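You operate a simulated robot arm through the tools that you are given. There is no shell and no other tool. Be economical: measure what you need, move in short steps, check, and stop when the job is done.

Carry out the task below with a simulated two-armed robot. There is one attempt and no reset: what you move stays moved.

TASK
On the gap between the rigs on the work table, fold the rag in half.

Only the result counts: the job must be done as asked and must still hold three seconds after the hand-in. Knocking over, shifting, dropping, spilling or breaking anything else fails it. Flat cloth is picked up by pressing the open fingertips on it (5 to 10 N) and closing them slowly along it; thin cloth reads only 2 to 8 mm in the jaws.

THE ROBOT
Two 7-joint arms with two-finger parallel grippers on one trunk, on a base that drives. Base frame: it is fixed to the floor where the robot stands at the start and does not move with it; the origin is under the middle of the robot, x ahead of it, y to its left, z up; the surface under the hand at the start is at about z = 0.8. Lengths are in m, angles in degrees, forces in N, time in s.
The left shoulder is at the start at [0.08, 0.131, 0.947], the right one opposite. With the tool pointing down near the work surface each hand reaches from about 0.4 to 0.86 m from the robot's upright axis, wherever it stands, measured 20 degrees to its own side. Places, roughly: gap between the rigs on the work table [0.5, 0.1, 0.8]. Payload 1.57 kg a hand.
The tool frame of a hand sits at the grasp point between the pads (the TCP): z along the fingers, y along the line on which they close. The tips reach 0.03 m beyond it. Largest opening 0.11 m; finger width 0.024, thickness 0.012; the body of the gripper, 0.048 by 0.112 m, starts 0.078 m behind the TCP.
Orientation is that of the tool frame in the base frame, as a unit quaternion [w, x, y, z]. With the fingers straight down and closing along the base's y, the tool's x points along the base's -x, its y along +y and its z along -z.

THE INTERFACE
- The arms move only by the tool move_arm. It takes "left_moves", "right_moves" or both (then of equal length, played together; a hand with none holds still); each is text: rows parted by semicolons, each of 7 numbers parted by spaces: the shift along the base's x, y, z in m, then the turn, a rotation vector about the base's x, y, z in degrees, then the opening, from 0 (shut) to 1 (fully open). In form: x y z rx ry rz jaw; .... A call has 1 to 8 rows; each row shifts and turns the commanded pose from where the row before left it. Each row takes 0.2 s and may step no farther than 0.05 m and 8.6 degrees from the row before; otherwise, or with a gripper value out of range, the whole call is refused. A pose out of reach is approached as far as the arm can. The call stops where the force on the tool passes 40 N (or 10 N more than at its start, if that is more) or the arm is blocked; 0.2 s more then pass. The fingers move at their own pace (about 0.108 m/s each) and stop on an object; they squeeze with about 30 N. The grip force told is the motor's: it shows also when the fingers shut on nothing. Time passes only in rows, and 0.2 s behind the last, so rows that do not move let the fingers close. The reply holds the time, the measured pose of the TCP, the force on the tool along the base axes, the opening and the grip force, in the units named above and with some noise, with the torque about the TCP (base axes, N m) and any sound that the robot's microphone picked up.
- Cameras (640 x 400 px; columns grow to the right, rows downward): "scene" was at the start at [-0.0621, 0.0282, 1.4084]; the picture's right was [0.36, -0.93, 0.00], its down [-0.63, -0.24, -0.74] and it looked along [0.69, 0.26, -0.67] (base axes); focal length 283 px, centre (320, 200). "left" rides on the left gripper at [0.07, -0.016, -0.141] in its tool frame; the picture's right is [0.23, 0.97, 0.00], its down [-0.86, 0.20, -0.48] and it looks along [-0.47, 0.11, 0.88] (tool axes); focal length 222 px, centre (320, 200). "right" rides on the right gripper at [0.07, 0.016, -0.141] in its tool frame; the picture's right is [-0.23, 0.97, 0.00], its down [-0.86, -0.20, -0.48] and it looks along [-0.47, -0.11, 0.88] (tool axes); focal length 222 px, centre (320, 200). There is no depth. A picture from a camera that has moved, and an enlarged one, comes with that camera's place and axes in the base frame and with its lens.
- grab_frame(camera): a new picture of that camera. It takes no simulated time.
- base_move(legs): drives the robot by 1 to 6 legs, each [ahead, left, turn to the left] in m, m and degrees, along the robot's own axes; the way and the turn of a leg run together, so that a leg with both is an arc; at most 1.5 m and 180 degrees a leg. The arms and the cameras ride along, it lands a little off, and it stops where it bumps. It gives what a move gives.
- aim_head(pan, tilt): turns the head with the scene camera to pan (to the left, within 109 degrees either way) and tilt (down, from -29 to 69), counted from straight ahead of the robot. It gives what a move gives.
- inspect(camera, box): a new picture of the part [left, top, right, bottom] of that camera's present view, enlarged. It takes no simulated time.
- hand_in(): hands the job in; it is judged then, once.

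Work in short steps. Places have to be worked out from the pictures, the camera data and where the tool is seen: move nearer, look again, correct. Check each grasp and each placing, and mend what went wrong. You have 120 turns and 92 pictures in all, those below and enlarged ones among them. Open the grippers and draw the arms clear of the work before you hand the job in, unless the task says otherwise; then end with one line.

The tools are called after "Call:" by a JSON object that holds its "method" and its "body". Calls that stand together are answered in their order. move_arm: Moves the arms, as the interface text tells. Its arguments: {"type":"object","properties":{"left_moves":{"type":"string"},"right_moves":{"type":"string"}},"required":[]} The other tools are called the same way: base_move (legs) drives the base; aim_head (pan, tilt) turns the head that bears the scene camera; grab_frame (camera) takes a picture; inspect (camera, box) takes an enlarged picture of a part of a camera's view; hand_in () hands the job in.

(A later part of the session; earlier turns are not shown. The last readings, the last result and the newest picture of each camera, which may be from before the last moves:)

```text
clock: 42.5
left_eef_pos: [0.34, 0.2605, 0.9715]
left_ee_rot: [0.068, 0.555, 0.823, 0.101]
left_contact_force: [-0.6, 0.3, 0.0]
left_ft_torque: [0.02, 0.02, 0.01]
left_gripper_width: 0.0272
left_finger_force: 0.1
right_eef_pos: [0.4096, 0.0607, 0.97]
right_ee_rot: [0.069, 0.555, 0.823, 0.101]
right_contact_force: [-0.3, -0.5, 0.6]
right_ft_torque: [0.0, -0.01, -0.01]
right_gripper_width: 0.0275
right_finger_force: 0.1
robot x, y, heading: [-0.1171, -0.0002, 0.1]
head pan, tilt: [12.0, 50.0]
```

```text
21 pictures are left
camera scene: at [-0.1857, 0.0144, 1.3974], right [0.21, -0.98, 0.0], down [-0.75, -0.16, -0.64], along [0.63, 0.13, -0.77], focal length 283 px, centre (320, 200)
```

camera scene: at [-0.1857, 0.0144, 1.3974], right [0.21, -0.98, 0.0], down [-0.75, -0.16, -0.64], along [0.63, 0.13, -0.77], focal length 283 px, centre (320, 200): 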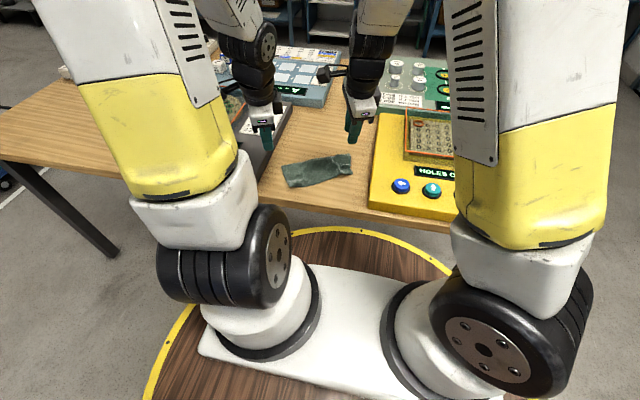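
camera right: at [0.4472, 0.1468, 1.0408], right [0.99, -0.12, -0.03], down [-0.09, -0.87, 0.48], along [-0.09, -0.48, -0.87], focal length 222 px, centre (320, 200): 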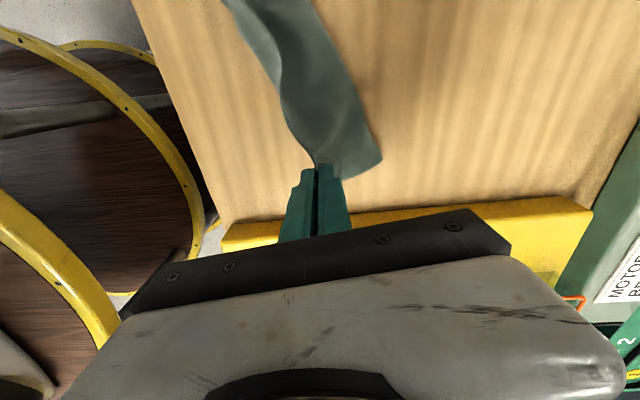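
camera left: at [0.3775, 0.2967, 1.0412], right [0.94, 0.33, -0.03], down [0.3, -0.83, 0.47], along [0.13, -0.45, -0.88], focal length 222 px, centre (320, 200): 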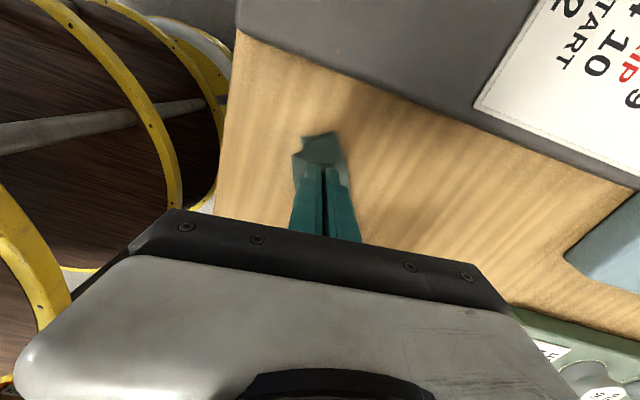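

Call:
{"method": "inspect", "body": {"camera": "scene", "box": [269, 140, 365, 200]}}

```text
6.67 times, centred on (317, 170) of scene
camera zoom: at [-0.1857, 0.0144, 1.3974], right [0.21, -0.98, 0.0], down [-0.75, -0.16, -0.64], along [0.63, 0.13, -0.77], focal length 1887 px, centre (340, 400)
```

zoom: 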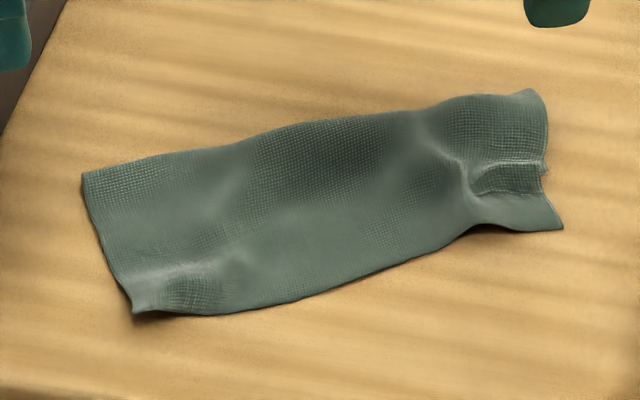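

The fold's footprint is ~0.088 m deep instead of 0.065, so AB overhangs DC by about 4 cm (my sweep pulled it). AB now lies from about (0.331, 0.212) to (0.421, 0.039). I will re‑pinch AB with a small opening and set it ~4 cm back. First I hover above it.

Call:
{"method": "move_arm", "body": {"left_moves": "0.002 -0.022 0 -2.6 6.5 0 0.2; 0.001 -0.022 0 -2.6 6.5 0 0.2; 0 -0.0215 -0.02 0 0 5 0.2; 0 0 -0.04 0 0 0 0.2; 0 0 -0.035 0 0 0 0.2; 0 0 -0.015 0 0 0 0.2; 0 0 0 0 0 0 0.2", "right_moves": "0.003 -0.002 0 -2.6 6.5 0 0.2; 0.0024 -0.001 0 -2.6 6.5 0 0.2; 0 0 -0.02 0 0 5 0.2; 0 0 -0.04 0 0 0 0.2; 0 0 -0.035 0 0 0 0.2; 0 0 -0.015 0 0 0 0.2; 0 0 0 0 0 0 0.2"}}

Call:
{"method": "inspect", "body": {"camera": "left", "box": [220, 85, 420, 210]}}

Call:
{"method": "inspect", "body": {"camera": "right", "box": [220, 85, 420, 210]}}

```text
clock: 44.1
left_eef_pos: [0.3432, 0.1972, 0.8586]
left_ee_rot: [-0.001, 0.522, 0.853, 0.0]
left_contact_force: [0.3, -0.6, -0.4]
left_ft_torque: [-0.01, 0.0, 0.04]
left_gripper_width: 0.022
left_finger_force: 0.1
right_eef_pos: [0.4135, 0.0561, 0.8608]
right_ee_rot: [-0.001, 0.522, 0.853, 0.0]
right_contact_force: [0.0, 0.2, -0.8]
right_ft_torque: [0.03, 0.08, 0.01]
right_gripper_width: 0.0222
right_finger_force: 0.0
robot x, y, heading: [-0.1217, 0.0024, -0.1]
head pan, tilt: [12.0, 50.0]
```

```text
3.20 times, centred on (320, 148) of left
camera zoom: at [0.298, 0.2508, 1.0008], right [0.76, 0.64, 0.0], down [0.57, -0.67, 0.48], along [0.31, -0.36, -0.88], focal length 711 px, centre (320, 368)
```

zoom: 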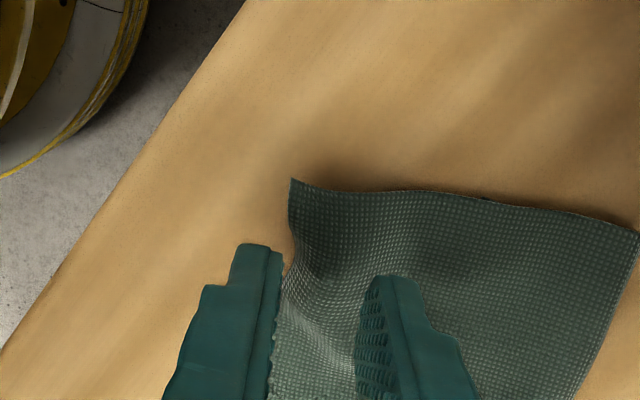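

```text
3.20 times, centred on (320, 148) of right
camera zoom: at [0.3969, 0.127, 1.0021], right [0.97, 0.24, 0.0], down [0.21, -0.85, 0.48], along [0.11, -0.46, -0.88], focal length 711 px, centre (320, 368)
```

zoom: 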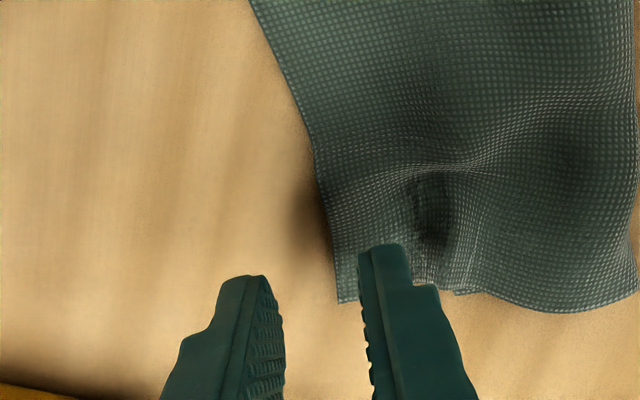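

AB's edge is ~9 mm to the near side of left's center and ~3.5 mm to the far side of right's center. I correct both and descend to just above contact.

Call:
{"method": "move_arm", "body": {"left_moves": "-0.0053 -0.0028 -0.01 0 0 0 0.2; 0 0 -0.012 0 0 0 0.2; 0 0 -0.003 0 0 0 0.2; 0 0 0 0 0 0 0.2", "right_moves": "0.002 0.010 -0.01 0 0 0 0.2; 0 0 -0.012 0 0 0 0.2; 0 0 -0.005 0 0 0 0.2; 0 0 0 0 0 0 0.2"}}

```text
clock: 45.1
left_eef_pos: [0.3373, 0.1952, 0.8347]
left_ee_rot: [-0.001, 0.523, 0.853, 0.0]
left_contact_force: [-1.0, -0.1, 0.1]
left_ft_torque: [0.03, -0.01, -0.01]
left_gripper_width: 0.0221
left_finger_force: 0.0
right_eef_pos: [0.4156, 0.0666, 0.8349]
right_ee_rot: [-0.001, 0.522, 0.853, 0.0]
right_contact_force: [0.3, -0.2, 0.7]
right_ft_torque: [0.01, 0.03, -0.01]
right_gripper_width: 0.0221
right_finger_force: 0.0
robot x, y, heading: [-0.1184, 0.0026, -0.2]
head pan, tilt: [12.0, 50.0]
```

Call:
{"method": "move_arm", "body": {"left_moves": "0 0 -0.002 0 0 0 0.2; 0 0 -0.001 0 0 0 0.2; 0 0 0 0 0 0 0.2", "right_moves": "0 0 -0.002 0 0 0 0.2; 0 0 -0.001 0 0 0 0.2; 0 0 0 0 0 0 0.2"}}

Call:
{"method": "inspect", "body": {"camera": "left", "box": [240, 110, 400, 210]}}

Call:
{"method": "inspect", "body": {"camera": "right", "box": [240, 110, 400, 210]}}

```text
clock: 45.9
left_eef_pos: [0.3355, 0.1953, 0.8306]
left_ee_rot: [-0.001, 0.523, 0.852, 0.0]
left_contact_force: [-0.1, 0.4, 8.5]
left_ft_torque: [0.1, -0.09, 0.05]
left_gripper_width: 0.0227
left_finger_force: 0.4
right_eef_pos: [0.4153, 0.0649, 0.8314]
right_ee_rot: [-0.001, 0.522, 0.853, 0.001]
right_contact_force: [-1.3, 0.4, 12.6]
right_ft_torque: [0.19, -0.21, 0.01]
right_gripper_width: 0.0211
right_finger_force: 0.0
robot x, y, heading: [-0.1247, 0.0044, 0.2]
head pan, tilt: [12.0, 50.0]
```

```text
4.00 times, centred on (320, 160) of left
camera zoom: at [0.291, 0.2488, 0.9733], right [0.76, 0.65, 0.0], down [0.57, -0.67, 0.48], along [0.31, -0.36, -0.88], focal length 888 px, centre (320, 360)
```

zoom: 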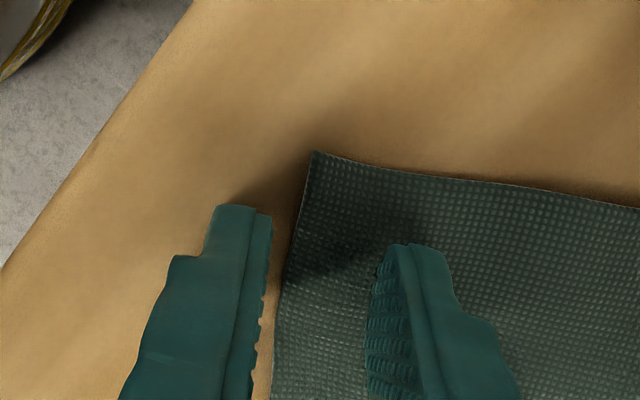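

```text
4.00 times, centred on (320, 160) of right
camera zoom: at [0.399, 0.1366, 0.9732], right [0.97, 0.24, 0.0], down [0.21, -0.85, 0.48], along [0.12, -0.46, -0.88], focal length 888 px, centre (320, 360)
```

zoom: 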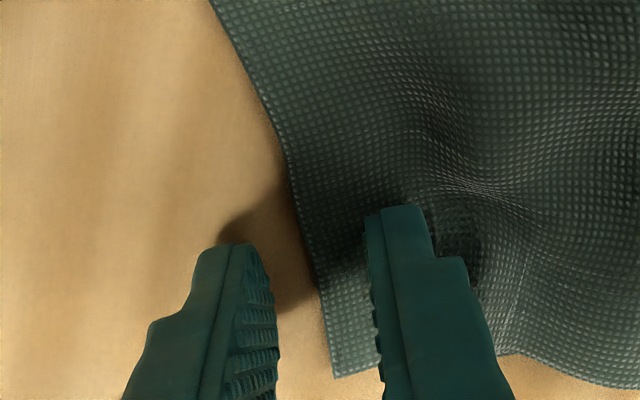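

Near fingers are just outside the edge and far fingers are on the cloth at 8–12 N. I close slowly.

Call:
{"method": "move_arm", "body": {"left_moves": "0 0 0 0 0 0 0.17; 0 0 0 0 0 0 0.14; 0 0 0 0 0 0 0.11; 0 0 0 0 0 0 0.08; 0 0 0 0 0 0 0.05; 0 0 0 0 0 0 0.02; 0 0 0 0 0 0 0; 0 0 0 0 0 0 0", "right_moves": "0 0 0.0003 0 0 0 0.17; 0 0 0 0 0 0 0.14; 0 0 0 0 0 0 0.11; 0 0 0 0 0 0 0.08; 0 0 0 0 0 0 0.05; 0 0 0 0 0 0 0.02; 0 0 0 0 0 0 0; 0 0 0 0 0 0 0"}}

```text
clock: 47.7
left_eef_pos: [0.3359, 0.1944, 0.8311]
left_ee_rot: [0.0, 0.522, 0.853, 0.001]
left_contact_force: [2.1, 0.0, 20.7]
left_ft_torque: [-0.05, -0.09, -0.03]
left_gripper_width: 0.0019
left_finger_force: 23.3
right_eef_pos: [0.4172, 0.0659, 0.8324]
right_ee_rot: [-0.002, 0.522, 0.853, 0.0]
right_contact_force: [0.5, 0.4, 6.7]
right_ft_torque: [0.08, -0.05, -0.01]
right_gripper_width: 0.0
right_finger_force: 21.1
robot x, y, heading: [-0.1176, -0.002, -0.1]
head pan, tilt: [12.0, 50.0]
```

Left holds (1.9 mm), right missed. I reopen the right hand, shift 8 mm inward, press a bit more firmly and close again.

Call:
{"method": "move_arm", "body": {"right_moves": "0 0 0.003 0 0 0 0.27; 0.0071 0.0037 0.002 0 0 0 0.27; 0 0 -0.004 0 0 0 0.27; 0 0 -0.0016 0 0 0 0.27; 0 0 0 0 0 0 0.27"}}

Call:
{"method": "inspect", "body": {"camera": "right", "box": [240, 110, 400, 210]}}

```text
clock: 48.9
left_eef_pos: [0.3363, 0.195, 0.8319]
left_ee_rot: [0.0, 0.523, 0.852, 0.001]
left_contact_force: [4.4, 0.0, 22.4]
left_ft_torque: [-0.03, -0.19, 0.02]
left_gripper_width: 0.0017
left_finger_force: 23.2
right_eef_pos: [0.4225, 0.0712, 0.8318]
right_ee_rot: [0.0, 0.522, 0.853, 0.001]
right_contact_force: [-2.2, 1.5, 12.9]
right_ft_torque: [0.17, -0.21, 0.02]
right_gripper_width: 0.0291
right_finger_force: 0.0
robot x, y, heading: [-0.1206, -0.0018, 0.0]
head pan, tilt: [12.0, 50.0]
```

```text
4.00 times, centred on (320, 160) of right
camera zoom: at [0.4056, 0.1404, 0.9735], right [0.97, 0.24, 0.0], down [0.21, -0.85, 0.48], along [0.12, -0.46, -0.88], focal length 888 px, centre (320, 360)
```

zoom: 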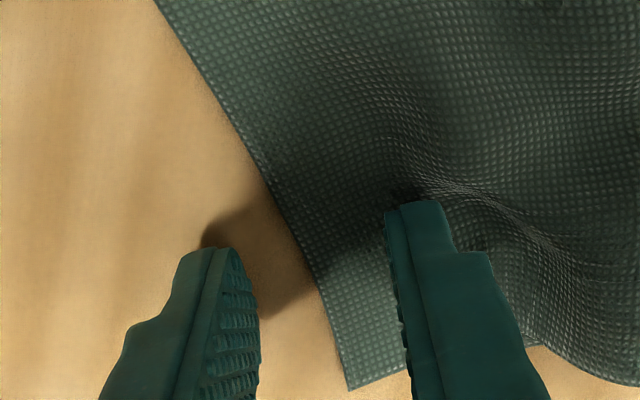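

The near finger still hovers outside, so the edge slips under it. I tilt 5° so it sits on the table, then close.

Call:
{"method": "move_arm", "body": {"right_moves": "0.0012 0.0006 0 2.3 -4.4 0 0.27; 0 0 -0.0005 0 0 0 0.27; 0 0 0 0 0 0 0.22; 0 0 0 0 0 0 0.17; 0 0 0 0 0 0 0.12; 0 0 0 0 0 0 0.06; 0 0 0 0 0 0 0; 0 0 0 0 0 0 0"}}

```text
clock: 49.8
left_eef_pos: [0.3353, 0.1942, 0.8314]
left_ee_rot: [0.0, 0.522, 0.853, 0.0]
left_contact_force: [-0.3, 1.7, 8.8]
left_ft_torque: [0.02, -0.01, 0.02]
left_gripper_width: 0.0016
left_finger_force: 23.2
right_eef_pos: [0.4233, 0.0698, 0.8322]
right_ee_rot: [0.021, 0.522, 0.852, 0.037]
right_contact_force: [-10.2, -5.4, 16.5]
right_ft_torque: [-0.44, 0.59, 0.02]
right_gripper_width: 0.0273
right_finger_force: 4.3
robot x, y, heading: [-0.1226, -0.0003, 0.1]
head pan, tilt: [12.0, 50.0]
stopped in row 4 (right hand): the force on the tool passed its limit at 45 N (the readings are from after the stop); the commanded pose is now the measured one
```

It pressed too hard. I raise 1.5 mm and close.

Call:
{"method": "move_arm", "body": {"right_moves": "0 0 0.0012 0 0 0 0.25; 0 0 0.0003 0 0 0 0.2; 0 0 0.0002 0 0 0 0.16; 0 0 0 0 0 0 0.12; 0 0 0 0 0 0 0.08; 0 0 0 0 0 0 0.04; 0 0 0 0 0 0 0; 0 0 0 0 0 0 0"}}

```text
clock: 51.6
left_eef_pos: [0.3356, 0.1941, 0.8311]
left_ee_rot: [-0.001, 0.522, 0.853, 0.0]
left_contact_force: [-6.4, -1.2, 30.7]
left_ft_torque: [-0.1, 0.13, 0.0]
left_gripper_width: 0.0019
left_finger_force: 23.6
right_eef_pos: [0.4247, 0.0702, 0.8334]
right_ee_rot: [0.021, 0.523, 0.852, 0.037]
right_contact_force: [-0.6, 0.1, 0.2]
right_ft_torque: [0.02, 0.01, 0.0]
right_gripper_width: 0.0001
right_finger_force: 21.2
robot x, y, heading: [-0.1212, -0.0032, 0.1]
head pan, tilt: [12.0, 50.0]
```

The near finger needs to be on the cloth. I reopen with both fingers on it, the near pad ~5 mm inside the edge, and press to ~10 N.

Call:
{"method": "move_arm", "body": {"right_moves": "0 0 0.004 0 0 0 0.23; 0.0045 0.002 0 -1.15 2.2 0 0.23; 0 0 -0.004 0 0 0 0.23; 0 0 -0.001 0 0 0 0.23; 0 0 0 0 0 0 0.23"}}

Call:
{"method": "inspect", "body": {"camera": "right", "box": [240, 110, 400, 210]}}

```text
clock: 52.8
left_eef_pos: [0.3361, 0.1946, 0.832]
left_ee_rot: [-0.002, 0.522, 0.853, 0.0]
left_contact_force: [-5.2, -1.5, 33.7]
left_ft_torque: [-0.09, 0.12, -0.03]
left_gripper_width: 0.0019
left_finger_force: 23.4
right_eef_pos: [0.428, 0.0728, 0.8322]
right_ee_rot: [0.01, 0.522, 0.853, 0.018]
right_contact_force: [0.4, 0.8, 0.7]
right_ft_torque: [-0.07, 0.0, 0.0]
right_gripper_width: 0.0255
right_finger_force: 0.1
robot x, y, heading: [-0.1219, -0.0019, 0.2]
head pan, tilt: [12.0, 50.0]
```

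```text
4.00 times, centred on (320, 160) of right
camera zoom: at [0.4059, 0.1393, 0.9745], right [0.97, 0.24, 0.04], down [0.19, -0.86, 0.47], along [0.15, -0.45, -0.88], focal length 888 px, centre (320, 360)
```

zoom: 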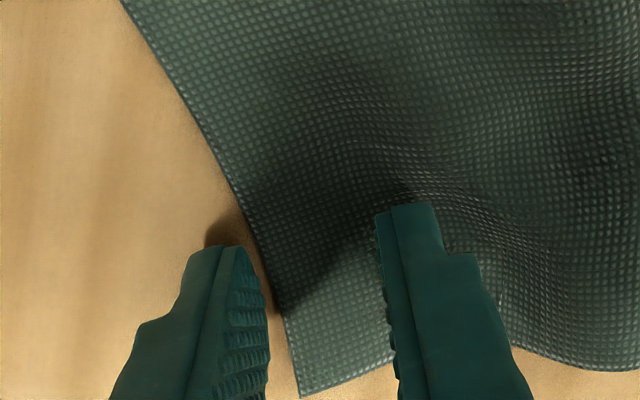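

The near pad is right at the edge. I shift 7 mm further in, press and close.

Call:
{"method": "move_arm", "body": {"right_moves": "0.0062 0.0032 0.002 0 0 0 0.23; 0 0 -0.002 0 0 0 0.23; 0 0 -0.0008 0 0 0 0.23; 0 0 -0.0005 0 0 0 0.23; 0 0 0 0 0 0 0.23"}}

```text
clock: 54.0
left_eef_pos: [0.335, 0.1943, 0.8319]
left_ee_rot: [-0.001, 0.523, 0.852, 0.001]
left_contact_force: [-2.2, -0.6, 27.4]
left_ft_torque: [-0.04, 0.02, 0.01]
left_gripper_width: 0.002
left_finger_force: 23.7
right_eef_pos: [0.4338, 0.0752, 0.8325]
right_ee_rot: [0.011, 0.522, 0.853, 0.019]
right_contact_force: [-2.8, -2.4, 17.1]
right_ft_torque: [-0.13, 0.26, 0.02]
right_gripper_width: 0.026
right_finger_force: 0.1
robot x, y, heading: [-0.123, 0.0014, 0.0]
head pan, tilt: [12.0, 50.0]
```

Call:
{"method": "move_arm", "body": {"right_moves": "0 0 0.0003 -0.9 1.8 0 0.23; 0 0 0 0 0 0 0.2; 0 0 0 0 0 0 0.16; 0 0 0 0 0 0 0.12; 0 0 0 0 0 0 0.08; 0 0 0 0 0 0 0.04; 0 0 0 0 0 0 0; 0 0 0 0 0 0 0"}}

```text
clock: 55.8
left_eef_pos: [0.3352, 0.1953, 0.8309]
left_ee_rot: [-0.001, 0.523, 0.852, 0.001]
left_contact_force: [-1.8, -1.6, 25.3]
left_ft_torque: [-0.11, -0.02, -0.01]
left_gripper_width: 0.0016
left_finger_force: 23.4
right_eef_pos: [0.435, 0.0743, 0.8319]
right_ee_rot: [0.001, 0.522, 0.853, 0.005]
right_contact_force: [3.2, 3.7, 22.4]
right_ft_torque: [0.11, -0.3, 0.01]
right_gripper_width: 0.002
right_finger_force: 23.3
robot x, y, heading: [-0.1276, -0.0023, -0.3]
head pan, tilt: [12.0, 50.0]
```

Right now holds cloth too (2.0 mm). I lift both 4 cm, moving slightly to the far side, and look.

Call:
{"method": "move_arm", "body": {"left_moves": "0 0 0.01 0 0 0 0; 0.003 0.0015 0.015 0 0 0 0; 0.004 0.002 0.015 0 0 0 0; 0.004 0.002 0.01 0 0 0 0; 0 0 0 0 0 0 0", "right_moves": "0 0 0.01 0 0 0 0; 0.003 0.0015 0.015 0 0 0 0; 0.004 0.002 0.015 0 0 0 0; 0.004 0.002 0.01 0 0 0 0; 0 0 0 0 0 0 0"}}

Call:
{"method": "inspect", "body": {"camera": "scene", "box": [261, 130, 373, 200]}}

```text
clock: 57.0
left_eef_pos: [0.3467, 0.2013, 0.8795]
left_ee_rot: [-0.001, 0.522, 0.853, 0.0]
left_contact_force: [0.4, -0.8, -0.8]
left_ft_torque: [-0.04, -0.04, 0.02]
left_gripper_width: 0.0016
left_finger_force: 23.5
right_eef_pos: [0.4462, 0.0793, 0.8804]
right_ee_rot: [0.001, 0.522, 0.853, 0.004]
right_contact_force: [-1.1, 0.8, 0.2]
right_ft_torque: [0.02, 0.02, 0.0]
right_gripper_width: 0.0019
right_finger_force: 23.2
robot x, y, heading: [-0.1203, 0.0006, 0.1]
head pan, tilt: [12.0, 50.0]
```

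```text
5.71 times, centred on (317, 165) of scene
camera zoom: at [-0.1858, 0.0143, 1.3974], right [0.21, -0.98, 0.0], down [-0.75, -0.16, -0.64], along [0.63, 0.13, -0.77], focal length 1618 px, centre (337, 400)
```

zoom: 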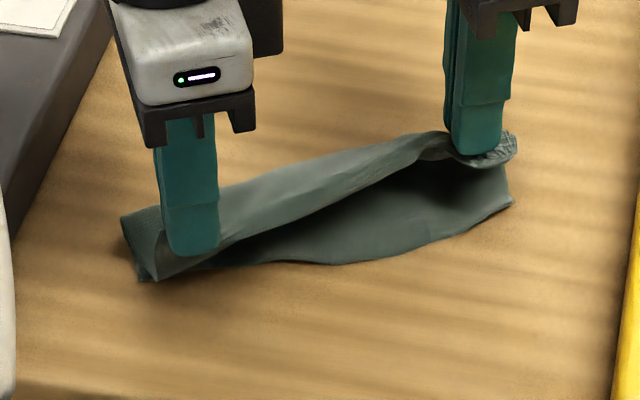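

Both hold AB; DC is at D≈(0.360, 0.232), C≈(0.456, 0.051). I bring the tips to about 1–2 cm inside DC (left +3.6 cm, right +1.8 cm along the fold direction), tilting 16° and lowering.

Call:
{"method": "move_arm", "body": {"left_moves": "0.010 0.005 0.01 0 0 0 0; 0.010 0.006 0.005 0 0 0 0; 0.0118 0.0058 0 0 0 0 0; -0.0037 -0.002 -0.01 3.74 -7.07 0 0; -0.0037 -0.002 -0.012 3.74 -7.07 0 0; 0 0 -0.014 0 0 0 0; 0 0 -0.014 0 0 0 0; 0 0 0 0 0 0 0", "right_moves": "0.005 0.003 0.01 0 0 0 0; 0.005 0.003 0.005 0 0 0 0; 0.0059 0.0024 0 0 0 0 0; -0.0037 -0.002 -0.01 3.74 -7.07 0 0; -0.0037 -0.002 -0.012 3.74 -7.07 0 0; 0 0 -0.014 0 0 0 0; 0 0 -0.014 0 0 0 0; 0 0 0 0 0 0 0"}}

Call:
{"method": "inspect", "body": {"camera": "scene", "box": [261, 130, 373, 200]}}

```text
clock: 58.8
left_eef_pos: [0.3729, 0.213, 0.8461]
left_ee_rot: [0.071, 0.517, 0.844, 0.12]
left_contact_force: [-0.2, 0.1, -0.4]
left_ft_torque: [-0.01, 0.01, 0.0]
left_gripper_width: 0.0017
left_finger_force: 23.7
right_eef_pos: [0.453, 0.085, 0.8456]
right_ee_rot: [0.072, 0.517, 0.844, 0.124]
right_contact_force: [0.4, -0.4, -0.7]
right_ft_torque: [0.0, 0.02, 0.01]
right_gripper_width: 0.0019
right_finger_force: 23.7
robot x, y, heading: [-0.1218, 0.0004, -0.3]
head pan, tilt: [12.0, 50.0]
```

```text
5.71 times, centred on (317, 165) of scene
camera zoom: at [-0.1859, 0.0143, 1.3974], right [0.21, -0.98, 0.0], down [-0.75, -0.16, -0.64], along [0.63, 0.13, -0.77], focal length 1618 px, centre (337, 400)
```

zoom: 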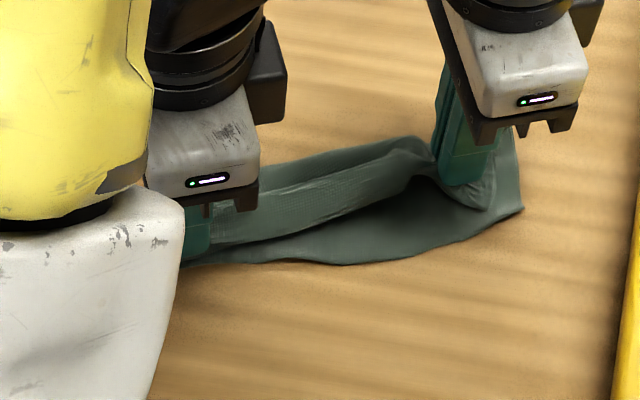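

Good: DC lies ahead of the held edge by 1–2 cm. I lower slightly, release, rise 5 mm, then sweep just 15 mm toward the near side to tip the margin over.

Call:
{"method": "move_arm", "body": {"left_moves": "0 0 -0.006 0 0 0 0; 0 0 0 0 0 0 0.06; 0 0 0.003 0 0 0 0.12; 0 0 0.003 0 0 0 0.12; -0.0044 -0.0023 0.001 0 0 0 0.12; -0.0044 -0.0023 0.001 0 0 0 0.12; -0.0044 -0.0023 0.001 0 0 0 0.12; 0 0 0.01 0 0 0 0.15", "right_moves": "0 0 -0.006 0 0 0 0; 0 0 0 0 0 0 0.06; 0 0 0.003 0 0 0 0.12; 0 0 0.003 0 0 0 0.12; -0.0044 -0.0023 0.001 0 0 0 0.12; -0.0044 -0.0023 0.001 0 0 0 0.12; -0.0044 -0.0023 0.001 0 0 0 0.12; 0 0 0.01 0 0 0 0.15"}}

Call:
{"method": "move_arm", "body": {"left_moves": "-0.003 -0.0015 0.02 0 0 0 0.2; 0 0 0.04 0 0 0 0.2; 0 0.02 0.04 0 0 0 0.2; 0 0.04 0 0 0 0 0.2; 0 0.04 0 0 0 0 0.2", "right_moves": "-0.003 -0.0015 0.02 0 0 0 0.2; 0 0 0.04 0 0 0 0.2; 0 -0.02 0.04 0 0 0 0.2; 0 -0.04 0 0 0 0 0.2; 0 -0.04 0 0 0 0 0.2"}}

Call:
{"method": "inspect", "body": {"camera": "scene", "box": [261, 130, 373, 200]}}

```text
clock: 60.6
left_eef_pos: [0.3576, 0.2071, 0.8599]
left_ee_rot: [0.071, 0.517, 0.845, 0.12]
left_contact_force: [0.2, -0.3, -0.1]
left_ft_torque: [-0.02, 0.01, 0.0]
left_gripper_width: 0.0166
left_finger_force: 0.1
right_eef_pos: [0.4408, 0.0795, 0.8596]
right_ee_rot: [0.072, 0.517, 0.844, 0.123]
right_contact_force: [-0.1, -0.1, 0.1]
right_ft_torque: [-0.01, -0.01, 0.01]
right_gripper_width: 0.0164
right_finger_force: 0.0
robot x, y, heading: [-0.1237, -0.001, 0.1]
head pan, tilt: [12.0, 50.0]
```

```text
clock: 61.8
left_eef_pos: [0.355, 0.3056, 0.9597]
left_ee_rot: [0.07, 0.517, 0.845, 0.119]
left_contact_force: [-1.0, 0.1, 0.1]
left_ft_torque: [-0.02, 0.0, -0.01]
left_gripper_width: 0.0221
left_finger_force: 0.0
right_eef_pos: [0.4399, -0.0238, 0.9599]
right_ee_rot: [0.071, 0.516, 0.845, 0.123]
right_contact_force: [0.2, -0.6, 0.2]
right_ft_torque: [0.0, 0.01, 0.01]
right_gripper_width: 0.0221
right_finger_force: 0.0
robot x, y, heading: [-0.1228, 0.0009, -0.1]
head pan, tilt: [12.0, 50.0]
```

```text
5.71 times, centred on (317, 165) of scene
camera zoom: at [-0.1859, 0.0144, 1.3974], right [0.21, -0.98, 0.0], down [-0.75, -0.16, -0.64], along [0.63, 0.13, -0.77], focal length 1618 px, centre (337, 400)
```

zoom: 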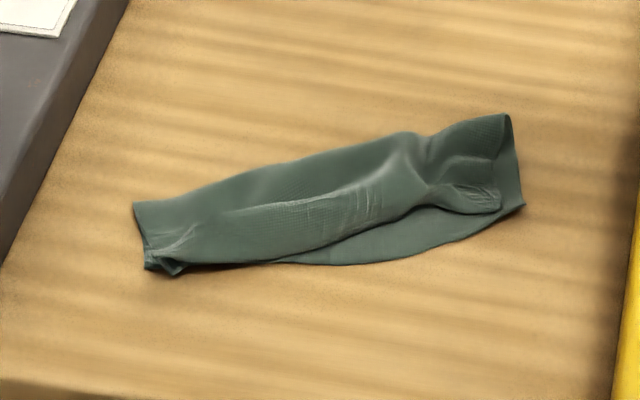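

Nearly there: DC shows from the middle to the right, and both AB corners look a bit tucked. I take a closer look.

Call:
{"method": "inspect", "body": {"camera": "scene", "box": [281, 146, 355, 184]}}

```text
8.65 times, centred on (318, 165) of scene
camera zoom: at [-0.1859, 0.0144, 1.3974], right [0.21, -0.98, 0.0], down [-0.75, -0.16, -0.64], along [0.63, 0.13, -0.77], focal length 2448 px, centre (337, 503)
```

zoom: 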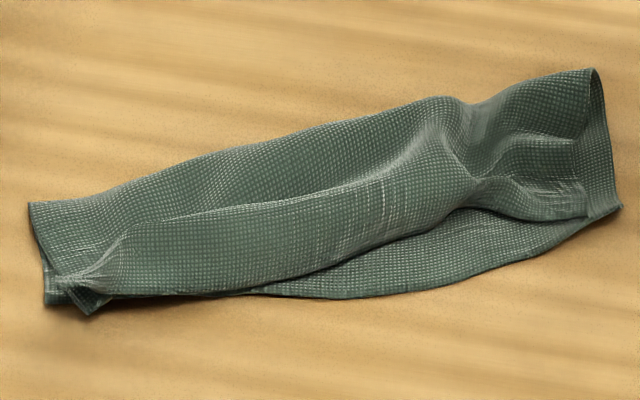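

The middle may still be doubled back along the line I see. I use the left wrist camera for a view from another side.

Call:
{"method": "grab_frame", "body": {"camera": "left"}}

```text
9 pictures are left
camera left: at [0.276, 0.3417, 1.0916], right [0.73, 0.63, 0.27], down [0.44, -0.74, 0.51], along [0.52, -0.25, -0.82], focal length 222 px, centre (320, 200)
```

left: 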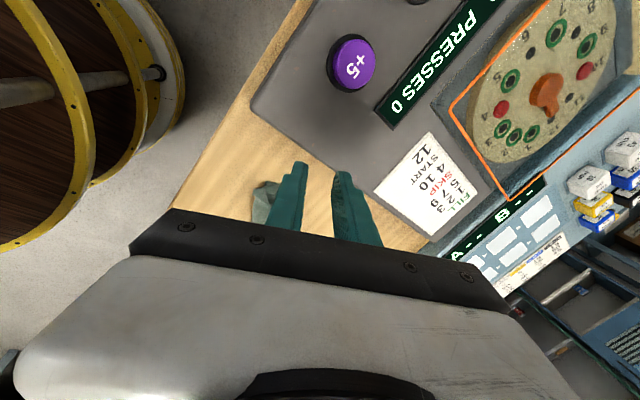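

I zoom on the left half to tell whether the line is a free edge or only a ridge.

Call:
{"method": "inspect", "body": {"camera": "scene", "box": [283, 164, 311, 182]}}

Call:
{"method": "inspect", "body": {"camera": "scene", "box": [324, 152, 356, 174]}}

```text
16.00 times, centred on (297, 173) of scene
camera zoom: at [-0.1859, 0.0144, 1.3974], right [0.21, -0.98, 0.0], down [-0.75, -0.16, -0.64], along [0.63, 0.13, -0.77], focal length 4530 px, centre (688, 632)
```

zoom: 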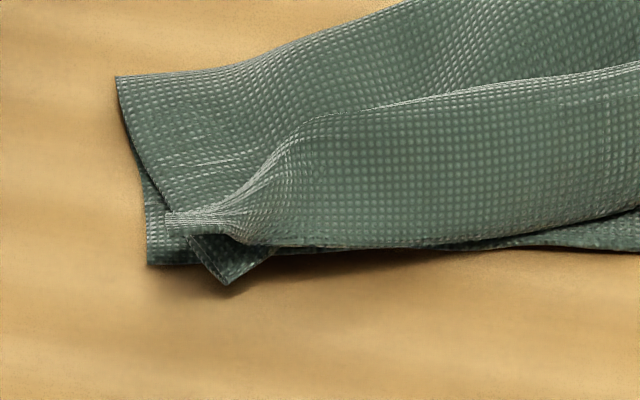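

```text
16.00 times, centred on (340, 163) of scene
camera zoom: at [-0.1859, 0.0144, 1.3974], right [0.21, -0.98, 0.0], down [-0.75, -0.16, -0.64], along [0.63, 0.13, -0.77], focal length 4530 px, centre (0, 792)
```

zoom: 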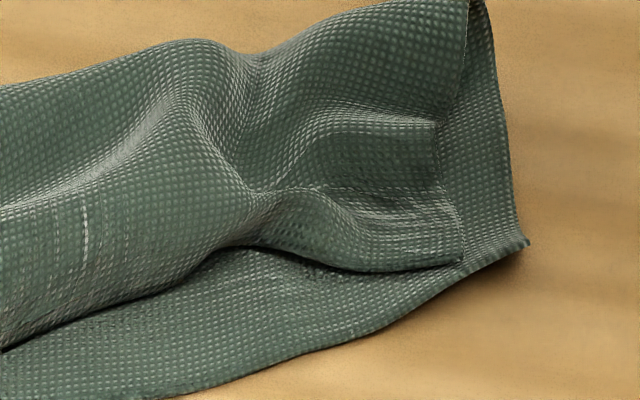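

Tracing the edges: the line fades into a smooth ridge, so AB is the front edge, with its corners within ~1.5 cm of D and C. Only a puffy ridge remains, with AB ~1.5 cm short in the middle. I will smooth that gently toward the near side with the closed left fingertips, first hovering above.

Call:
{"method": "move_arm", "body": {"left_moves": "0.017 -0.03 0 0 0 0 0; 0.017 -0.03 0 0 0 0 0; 0.017 -0.03 0 0 0 0 0; 0.017 -0.03 -0.02 0 0 0 0; 0.018 -0.027 -0.03 0 0 0 0; 0 0 -0.04 0 0 0 0; 0 0 0 0 0 0 0", "right_moves": "0 -0.02 0 0 0 0 0.2; 0 -0.02 0 0 0 0 0.2; 0 -0.01 0 0 0 0 0.2; 0 0 0 0 0 0 0.2; 0 0 0 0 0 0 0.2; 0 0 0 0 0 0 0.2; 0 0 0 0 0 0 0.2"}}

Call:
{"method": "inspect", "body": {"camera": "scene", "box": [277, 136, 365, 186]}}

```text
clock: 63.4
left_eef_pos: [0.4398, 0.1572, 0.8693]
left_ee_rot: [0.071, 0.518, 0.844, 0.121]
left_contact_force: [-0.3, -0.3, 0.3]
left_ft_torque: [0.02, -0.01, -0.01]
left_gripper_width: 0.0
left_finger_force: 21.5
right_eef_pos: [0.4381, -0.0742, 0.9606]
right_ee_rot: [0.071, 0.517, 0.844, 0.123]
right_contact_force: [0.7, -0.1, 0.3]
right_ft_torque: [-0.01, -0.01, -0.01]
right_gripper_width: 0.022
right_finger_force: 0.1
robot x, y, heading: [-0.1181, 0.0012, -0.1]
head pan, tilt: [12.0, 50.0]
```

```text
7.27 times, centred on (321, 161) of scene
camera zoom: at [-0.1858, 0.0142, 1.3974], right [0.21, -0.98, 0.0], down [-0.75, -0.16, -0.64], along [0.63, 0.13, -0.77], focal length 2059 px, centre (313, 484)
```

zoom: 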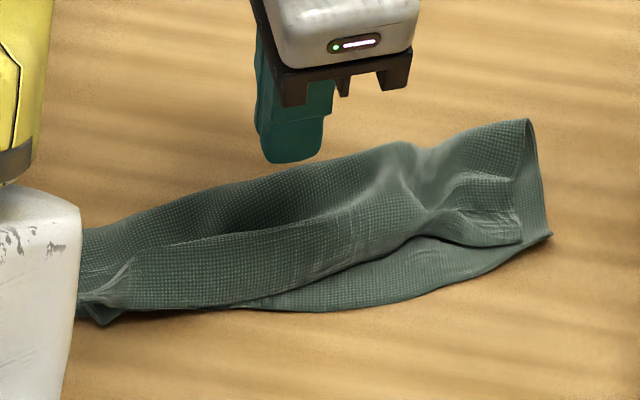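

The tip is just beyond the ridge. I lower to ~1.5 cm above the table and sweep 2.5 cm toward the near side, then lift and look.

Call:
{"method": "move_arm", "body": {"left_moves": "0 0 -0.012 0 0 0 0; 0 0 -0.013 0 0 0 0; -0.0053 -0.0028 -0.001 0 0 0 0; -0.0053 -0.0028 -0.001 0 0 0 0; -0.0053 -0.0028 -0.001 0 0 0 0; -0.0053 -0.0028 -0.001 0 0 0 0; 0 0 0.03 0 0 0 0; 0 0 0.05 0 0 0 0"}}

Call:
{"method": "inspect", "body": {"camera": "scene", "box": [277, 136, 365, 186]}}

```text
clock: 65.2
left_eef_pos: [0.4211, 0.1441, 0.9212]
left_ee_rot: [0.069, 0.518, 0.844, 0.12]
left_contact_force: [0.2, 0.7, 0.2]
left_ft_torque: [0.02, 0.01, 0.03]
left_gripper_width: 0.0
left_finger_force: 21.5
right_eef_pos: [0.4378, -0.0748, 0.96]
right_ee_rot: [0.071, 0.517, 0.844, 0.124]
right_contact_force: [0.2, -0.3, 1.1]
right_ft_torque: [0.02, 0.02, 0.01]
right_gripper_width: 0.0219
right_finger_force: 0.2
robot x, y, heading: [-0.1231, -0.0004, -0.1]
head pan, tilt: [12.0, 50.0]
```

```text
7.27 times, centred on (321, 161) of scene
camera zoom: at [-0.1854, 0.0141, 1.3974], right [0.21, -0.98, 0.0], down [-0.75, -0.16, -0.64], along [0.63, 0.13, -0.77], focal length 2059 px, centre (313, 484)
```

zoom: 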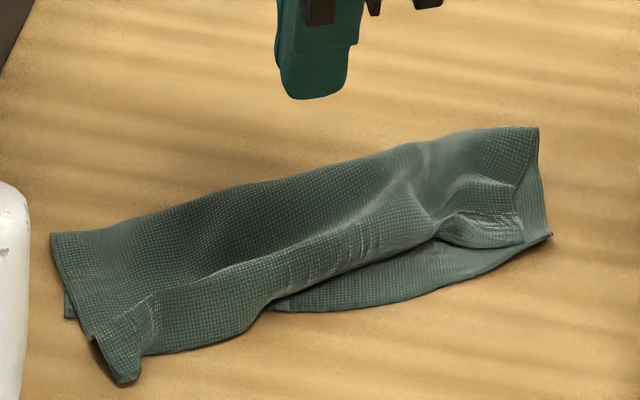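

The sweep pulled the left end too far: A is now ~4 cm past D, while the right end is a good half (F–C≈0.062, B within ~1.3 cm of C). I'll redo just the left with the pinch that worked there before, hovering over AB near (0.357, 0.182) first.

Call:
{"method": "move_arm", "body": {"left_moves": "-0.02 0.013 0 -3.74 7.07 0 0.2; -0.02 0.013 0 -3.74 7.07 0 0.2; -0.021 0.014 -0.01 0 0 0 0.2; 0 0 -0.03 0 0 0 0.2; 0 0 -0.022 0 0 0 0.2; 0 0 0 0 0 0 0.2"}}

Call:
{"method": "inspect", "body": {"camera": "left", "box": [220, 85, 420, 210]}}

```text
clock: 66.6
left_eef_pos: [0.3578, 0.1856, 0.8584]
left_ee_rot: [-0.001, 0.522, 0.853, 0.001]
left_contact_force: [0.3, -0.5, 0.6]
left_ft_torque: [0.0, 0.0, 0.02]
left_gripper_width: 0.0218
left_finger_force: 0.2
right_eef_pos: [0.4384, -0.073, 0.9606]
right_ee_rot: [0.072, 0.517, 0.844, 0.124]
right_contact_force: [-0.5, -0.8, -0.1]
right_ft_torque: [-0.01, -0.01, -0.01]
right_gripper_width: 0.022
right_finger_force: 0.0
robot x, y, heading: [-0.117, 0.0011, -0.2]
head pan, tilt: [12.0, 50.0]
```

```text
3.20 times, centred on (320, 148) of left
camera zoom: at [0.3132, 0.24, 1.0002], right [0.76, 0.64, 0.0], down [0.57, -0.67, 0.48], along [0.31, -0.36, -0.88], focal length 711 px, centre (320, 368)
```

zoom: 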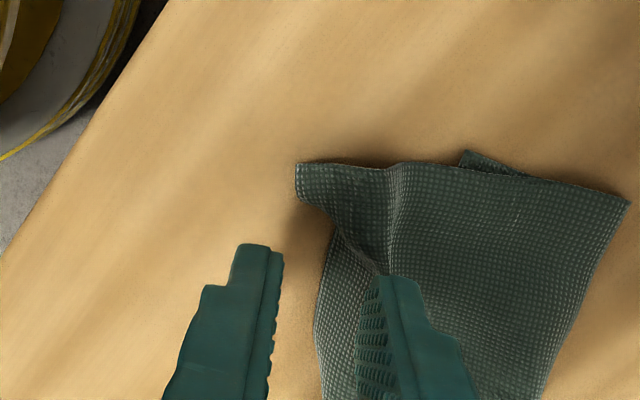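

The view shows A's end lying free at about (0.340, 0.200) with a pleat behind it. I'll pinch right at corner A and draw it back over D, which also pulls the pleat out.

Call:
{"method": "move_arm", "body": {"left_moves": "-0.0138 0.0154 0 0 0 0 0.2; 0 0 -0.012 0 0 0 0.2; 0 0 -0.012 0 0 0 0.2; 0 0 0 0 0 0 0.2"}}

Call:
{"method": "move_arm", "body": {"left_moves": "0 0 -0.002 0 0 0 0.2; 0 0 -0.001 0 0 0 0.2; 0 0 0 0 0 0 0.2"}}

```text
clock: 67.6
left_eef_pos: [0.345, 0.2005, 0.8332]
left_ee_rot: [-0.001, 0.522, 0.853, 0.0]
left_contact_force: [0.6, 0.1, 0.3]
left_ft_torque: [0.04, -0.02, -0.01]
left_gripper_width: 0.0222
left_finger_force: 0.1
right_eef_pos: [0.4385, -0.0737, 0.9599]
right_ee_rot: [0.072, 0.517, 0.844, 0.123]
right_contact_force: [-0.6, 0.0, 0.3]
right_ft_torque: [0.0, 0.01, 0.01]
right_gripper_width: 0.0219
right_finger_force: 0.1
robot x, y, heading: [-0.122, -0.0046, -0.1]
head pan, tilt: [12.0, 50.0]
```

```text
clock: 68.4
left_eef_pos: [0.3462, 0.2014, 0.8315]
left_ee_rot: [-0.001, 0.523, 0.852, 0.001]
left_contact_force: [-2.9, -2.1, 19.4]
left_ft_torque: [-0.13, -0.19, -0.07]
left_gripper_width: 0.0203
left_finger_force: 0.0
right_eef_pos: [0.4372, -0.075, 0.9607]
right_ee_rot: [0.071, 0.517, 0.844, 0.123]
right_contact_force: [-0.4, 1.1, -0.5]
right_ft_torque: [0.01, 0.03, 0.01]
right_gripper_width: 0.0218
right_finger_force: 0.1
robot x, y, heading: [-0.123, 0.0027, 0.1]
head pan, tilt: [12.0, 50.0]
```

Contact is 19 N, so I ease to ~10 N and close slowly.

Call:
{"method": "move_arm", "body": {"left_moves": "0 0 0.0008 0 0 0 0.2; 0 0 0 0 0 0 0.16; 0 0 0 0 0 0 0.12; 0 0 0 0 0 0 0.08; 0 0 0 0 0 0 0.04; 0 0 0 0 0 0 0; 0 0 0 0 0 0 0"}}

```text
clock: 70.0
left_eef_pos: [0.3462, 0.2015, 0.8318]
left_ee_rot: [0.0, 0.523, 0.852, 0.0]
left_contact_force: [-0.9, 0.8, 15.6]
left_ft_torque: [-0.07, -0.03, -0.02]
left_gripper_width: 0.0001
left_finger_force: 21.4
right_eef_pos: [0.4379, -0.0735, 0.9606]
right_ee_rot: [0.071, 0.517, 0.844, 0.123]
right_contact_force: [-1.0, 0.1, 0.5]
right_ft_torque: [0.01, 0.01, -0.05]
right_gripper_width: 0.0221
right_finger_force: 0.0
robot x, y, heading: [-0.1213, 0.0031, -0.2]
head pan, tilt: [12.0, 50.0]
```

Missed. I reopen 9 mm further in, so both fingers are on the cloth, and retry.

Call:
{"method": "move_arm", "body": {"left_moves": "0 0 0.004 0 0 0 0.23; 0.008 0.0042 0.001 0 0 0 0.23; 0 0 -0.003 0 0 0 0.23; 0 0 -0.0017 0 0 0 0.23; 0 0 0 0 0 0 0.23"}}

```text
clock: 71.2
left_eef_pos: [0.354, 0.2063, 0.8314]
left_ee_rot: [0.0, 0.522, 0.853, 0.001]
left_contact_force: [0.8, -0.1, 0.9]
left_ft_torque: [0.02, -0.05, 0.03]
left_gripper_width: 0.0253
left_finger_force: 0.1
right_eef_pos: [0.4389, -0.0735, 0.9598]
right_ee_rot: [0.072, 0.517, 0.844, 0.123]
right_contact_force: [0.1, 0.3, -0.4]
right_ft_torque: [-0.04, 0.01, -0.02]
right_gripper_width: 0.022
right_finger_force: 0.1
robot x, y, heading: [-0.1222, 0.0016, 0.2]
head pan, tilt: [12.0, 50.0]
```

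Call:
{"method": "move_arm", "body": {"left_moves": "0 0 -0.001 0 0 0 0.23; 0 0 0 0 0 0 0.23; 0 0 0 0 0 0 0.2; 0 0 0 0 0 0 0.16; 0 0 0 0 0 0 0.12; 0 0 0 0 0 0 0.06; 0 0 0 0 0 0 0; 0 0 0 0 0 0 0"}}

```text
clock: 73.0
left_eef_pos: [0.3519, 0.2066, 0.8317]
left_ee_rot: [0.0, 0.522, 0.853, 0.0]
left_contact_force: [-1.5, 0.0, 24.4]
left_ft_torque: [-0.16, -0.02, 0.0]
left_gripper_width: 0.0025
left_finger_force: 23.6
right_eef_pos: [0.438, -0.0741, 0.9614]
right_ee_rot: [0.071, 0.517, 0.844, 0.123]
right_contact_force: [0.5, 0.0, -0.2]
right_ft_torque: [-0.01, -0.03, 0.01]
right_gripper_width: 0.0217
right_finger_force: 0.0
robot x, y, heading: [-0.1213, -0.0044, -0.2]
head pan, tilt: [12.0, 50.0]
```

Held (2.5 mm). I lift and carry A back toward D, slightly outward to pull the pleat straight, then check before lowering.

Call:
{"method": "move_arm", "body": {"left_moves": "0 0 0.012 0 0 0 0; 0.004 0.004 0.015 0 0 0 0; 0.006 0.008 0.01 0 0 0 0; 0.007 0.012 0 0 0 0 0; 0.007 0.012 -0.005 0 0 0 0; 0 0 -0.005 0 0 0 0; 0 0 0 0 0 0 0"}}

Call:
{"method": "inspect", "body": {"camera": "scene", "box": [273, 136, 361, 186]}}

```text
clock: 74.6
left_eef_pos: [0.3788, 0.2426, 0.8574]
left_ee_rot: [-0.001, 0.522, 0.853, 0.0]
left_contact_force: [0.8, -0.2, -0.6]
left_ft_torque: [0.02, 0.02, -0.03]
left_gripper_width: 0.0021
left_finger_force: 23.7
right_eef_pos: [0.4378, -0.0732, 0.9594]
right_ee_rot: [0.072, 0.517, 0.844, 0.123]
right_contact_force: [-0.9, -0.5, -0.1]
right_ft_torque: [0.0, 0.04, -0.02]
right_gripper_width: 0.022
right_finger_force: 0.0
robot x, y, heading: [-0.1235, 0.0025, -0.2]
head pan, tilt: [12.0, 50.0]
```

```text
7.27 times, centred on (317, 161) of scene
camera zoom: at [-0.1858, 0.0143, 1.3974], right [0.21, -0.98, 0.0], down [-0.75, -0.16, -0.64], along [0.63, 0.13, -0.77], focal length 2059 px, centre (342, 484)
```

zoom: 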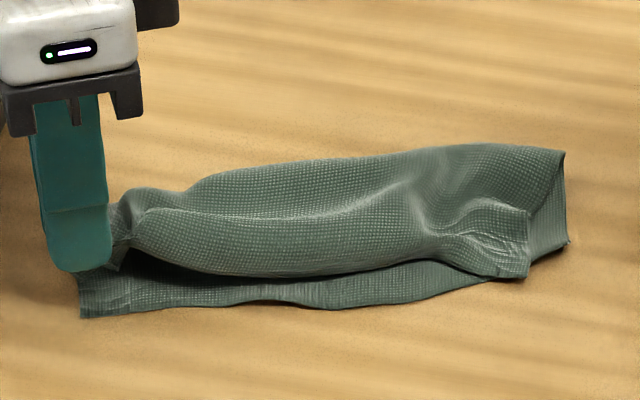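

A is nearly over D (0.368, 0.236), and AB runs parallel ~1.5–2 cm inside DC. I bring it 1 cm toward the near side, lean the hand 16°, lower, release and nudge the margin over by 8 mm.

Call:
{"method": "move_arm", "body": {"left_moves": "-0.009 -0.005 -0.002 0 0 0 0; -0.0037 -0.002 0 3.74 -7.07 0 0; -0.0037 -0.002 -0.005 3.74 -7.07 0 0; 0 0 -0.01 0 0 0 0; 0 0 -0.002 0 0 0 0; 0 0 0 0 0 0 0.05; 0 0 0 0 0 0 0.1; 0 0 0.005 0 0 0 0.12"}}

Call:
{"method": "move_arm", "body": {"left_moves": "-0.004 -0.002 0.002 0 0 0 0.12; -0.004 -0.002 0.002 0 0 0 0.12; 0 0 0.015 0 0 0 0.15; 0 0.005 0.03 0 0 0 0.2; 0 0.02 0.04 0 0 0 0.2; 0 0.03 0.03 0 0 0 0.2"}}

Call:
{"method": "inspect", "body": {"camera": "scene", "box": [273, 136, 361, 186]}}

```text
clock: 76.4
left_eef_pos: [0.3613, 0.2333, 0.8425]
left_ee_rot: [0.071, 0.517, 0.845, 0.12]
left_contact_force: [0.0, -0.7, -0.1]
left_ft_torque: [0.01, 0.0, -0.01]
left_gripper_width: 0.0132
left_finger_force: 0.1
right_eef_pos: [0.4379, -0.0734, 0.9596]
right_ee_rot: [0.072, 0.517, 0.844, 0.123]
right_contact_force: [0.5, -0.4, -0.1]
right_ft_torque: [-0.01, -0.05, 0.01]
right_gripper_width: 0.0218
right_finger_force: 0.0
robot x, y, heading: [-0.1235, -0.0001, 0.2]
head pan, tilt: [12.0, 50.0]
```

```text
clock: 77.8
left_eef_pos: [0.355, 0.2851, 0.9656]
left_ee_rot: [0.069, 0.518, 0.844, 0.119]
left_contact_force: [-0.2, 0.0, 0.6]
left_ft_torque: [0.03, 0.02, 0.01]
left_gripper_width: 0.0218
left_finger_force: 0.1
right_eef_pos: [0.4385, -0.0744, 0.9594]
right_ee_rot: [0.072, 0.517, 0.844, 0.124]
right_contact_force: [-0.3, -1.2, -0.4]
right_ft_torque: [0.03, 0.03, 0.0]
right_gripper_width: 0.022
right_finger_force: 0.0
robot x, y, heading: [-0.1231, -0.002, 0.1]
head pan, tilt: [12.0, 50.0]
```

```text
7.27 times, centred on (317, 161) of scene
camera zoom: at [-0.1854, 0.014, 1.3974], right [0.21, -0.98, 0.0], down [-0.75, -0.16, -0.64], along [0.63, 0.13, -0.77], focal length 2059 px, centre (342, 484)
```

zoom: 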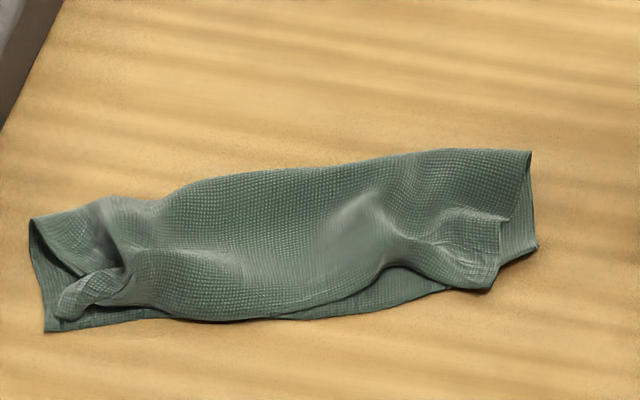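

The rag is folded with AB along DC and A within ~1 cm of D. Corner B is still ~3 cm inward of C because of a pleat. I'll try one careful pinch near B with the right hand to move it onto C, first hovering.

Call:
{"method": "move_arm", "body": {"right_moves": "-0.002 0.03 0 -3.74 7.07 0 0.23; -0.002 0.03 0 -3.74 7.07 0 0.23; -0.003 0.035 0 0 0 0 0.23; -0.003 0.035 -0.02 0 0 0 0.23; -0.002 0.033 -0.03 0 0 0 0.23; 0 0 -0.04 0 0 0 0.23; 0 0 -0.018 0 0 0 0.23; 0 0 0 0 0 0 0.23", "left_moves": "0 0.02 0 0 0 0 0.2; 0 0.02 0 0 0 0 0.2; 0 0 0 0 0 0 0.2; 0 0 0 0 0 0 0.2; 0 0 0 0 0 0 0.2; 0 0 0 0 0 0 0.2; 0 0 0 0 0 0 0.2; 0 0 0 0 0 0 0.2"}}

Call:
{"method": "inspect", "body": {"camera": "right", "box": [220, 90, 420, 215]}}

```text
clock: 79.6
left_eef_pos: [0.3536, 0.3254, 0.9653]
left_ee_rot: [0.069, 0.517, 0.845, 0.119]
left_contact_force: [0.0, -0.5, 0.3]
left_ft_torque: [-0.03, -0.01, 0.01]
left_gripper_width: 0.0218
left_finger_force: 0.0
right_eef_pos: [0.4257, 0.0917, 0.8504]
right_ee_rot: [0.0, 0.522, 0.853, 0.004]
right_contact_force: [-0.2, 0.4, -0.1]
right_ft_torque: [-0.02, 0.0, 0.02]
right_gripper_width: 0.0251
right_finger_force: 0.1
robot x, y, heading: [-0.1222, -0.002, 0.3]
head pan, tilt: [12.0, 50.0]
```

```text
3.20 times, centred on (320, 152) of right
camera zoom: at [0.4072, 0.1613, 0.9921], right [0.97, 0.24, 0.01], down [0.21, -0.86, 0.47], along [0.12, -0.46, -0.88], focal length 711 px, centre (320, 352)
```

zoom: 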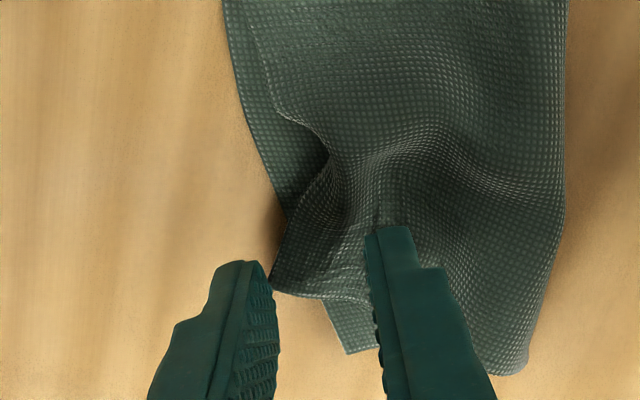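

B is at about (0.416, 0.080) and C at (0.442, 0.063). I shift 4 mm inward and lower to contact.

Call:
{"method": "move_arm", "body": {"right_moves": "0.0035 0.0018 -0.01 0 0 0 0.23; 0 0 -0.006 0 0 0 0.23; 0 0 -0.002 0 0 0 0.23; 0 0 0 0 0 0 0.23"}}

```text
clock: 80.6
left_eef_pos: [0.354, 0.3248, 0.9655]
left_ee_rot: [0.069, 0.518, 0.844, 0.12]
left_contact_force: [-0.3, -0.1, 0.4]
left_ft_torque: [0.0, 0.0, 0.01]
left_gripper_width: 0.0219
left_finger_force: 0.0
right_eef_pos: [0.4292, 0.0935, 0.8314]
right_ee_rot: [0.0, 0.522, 0.853, 0.005]
right_contact_force: [-0.1, 0.9, 0.7]
right_ft_torque: [0.0, 0.0, 0.01]
right_gripper_width: 0.0251
right_finger_force: 0.0
robot x, y, heading: [-0.1199, 0.001, -0.1]
head pan, tilt: [12.0, 50.0]
```

Call:
{"method": "move_arm", "body": {"right_moves": "0 0 -0.0008 0 0 0 0.23; 0 0 0 0 0 0 0.2; 0 0 0 0 0 0 0.16; 0 0 0 0 0 0 0.12; 0 0 0 0 0 0 0.08; 0 0 0 0 0 0 0.04; 0 0 0 0 0 0 0; 0 0 0 0 0 0 0"}}

```text
clock: 82.4
left_eef_pos: [0.3524, 0.3246, 0.9659]
left_ee_rot: [0.07, 0.517, 0.845, 0.118]
left_contact_force: [0.1, 0.9, 0.1]
left_ft_torque: [-0.01, -0.01, 0.0]
left_gripper_width: 0.0221
left_finger_force: 0.0
right_eef_pos: [0.4304, 0.0929, 0.8326]
right_ee_rot: [0.0, 0.523, 0.853, 0.004]
right_contact_force: [1.7, 0.7, 10.2]
right_ft_torque: [0.01, -0.1, -0.01]
right_gripper_width: 0.0027
right_finger_force: 24.2
robot x, y, heading: [-0.1214, -0.0013, 0.1]
head pan, tilt: [12.0, 50.0]
```

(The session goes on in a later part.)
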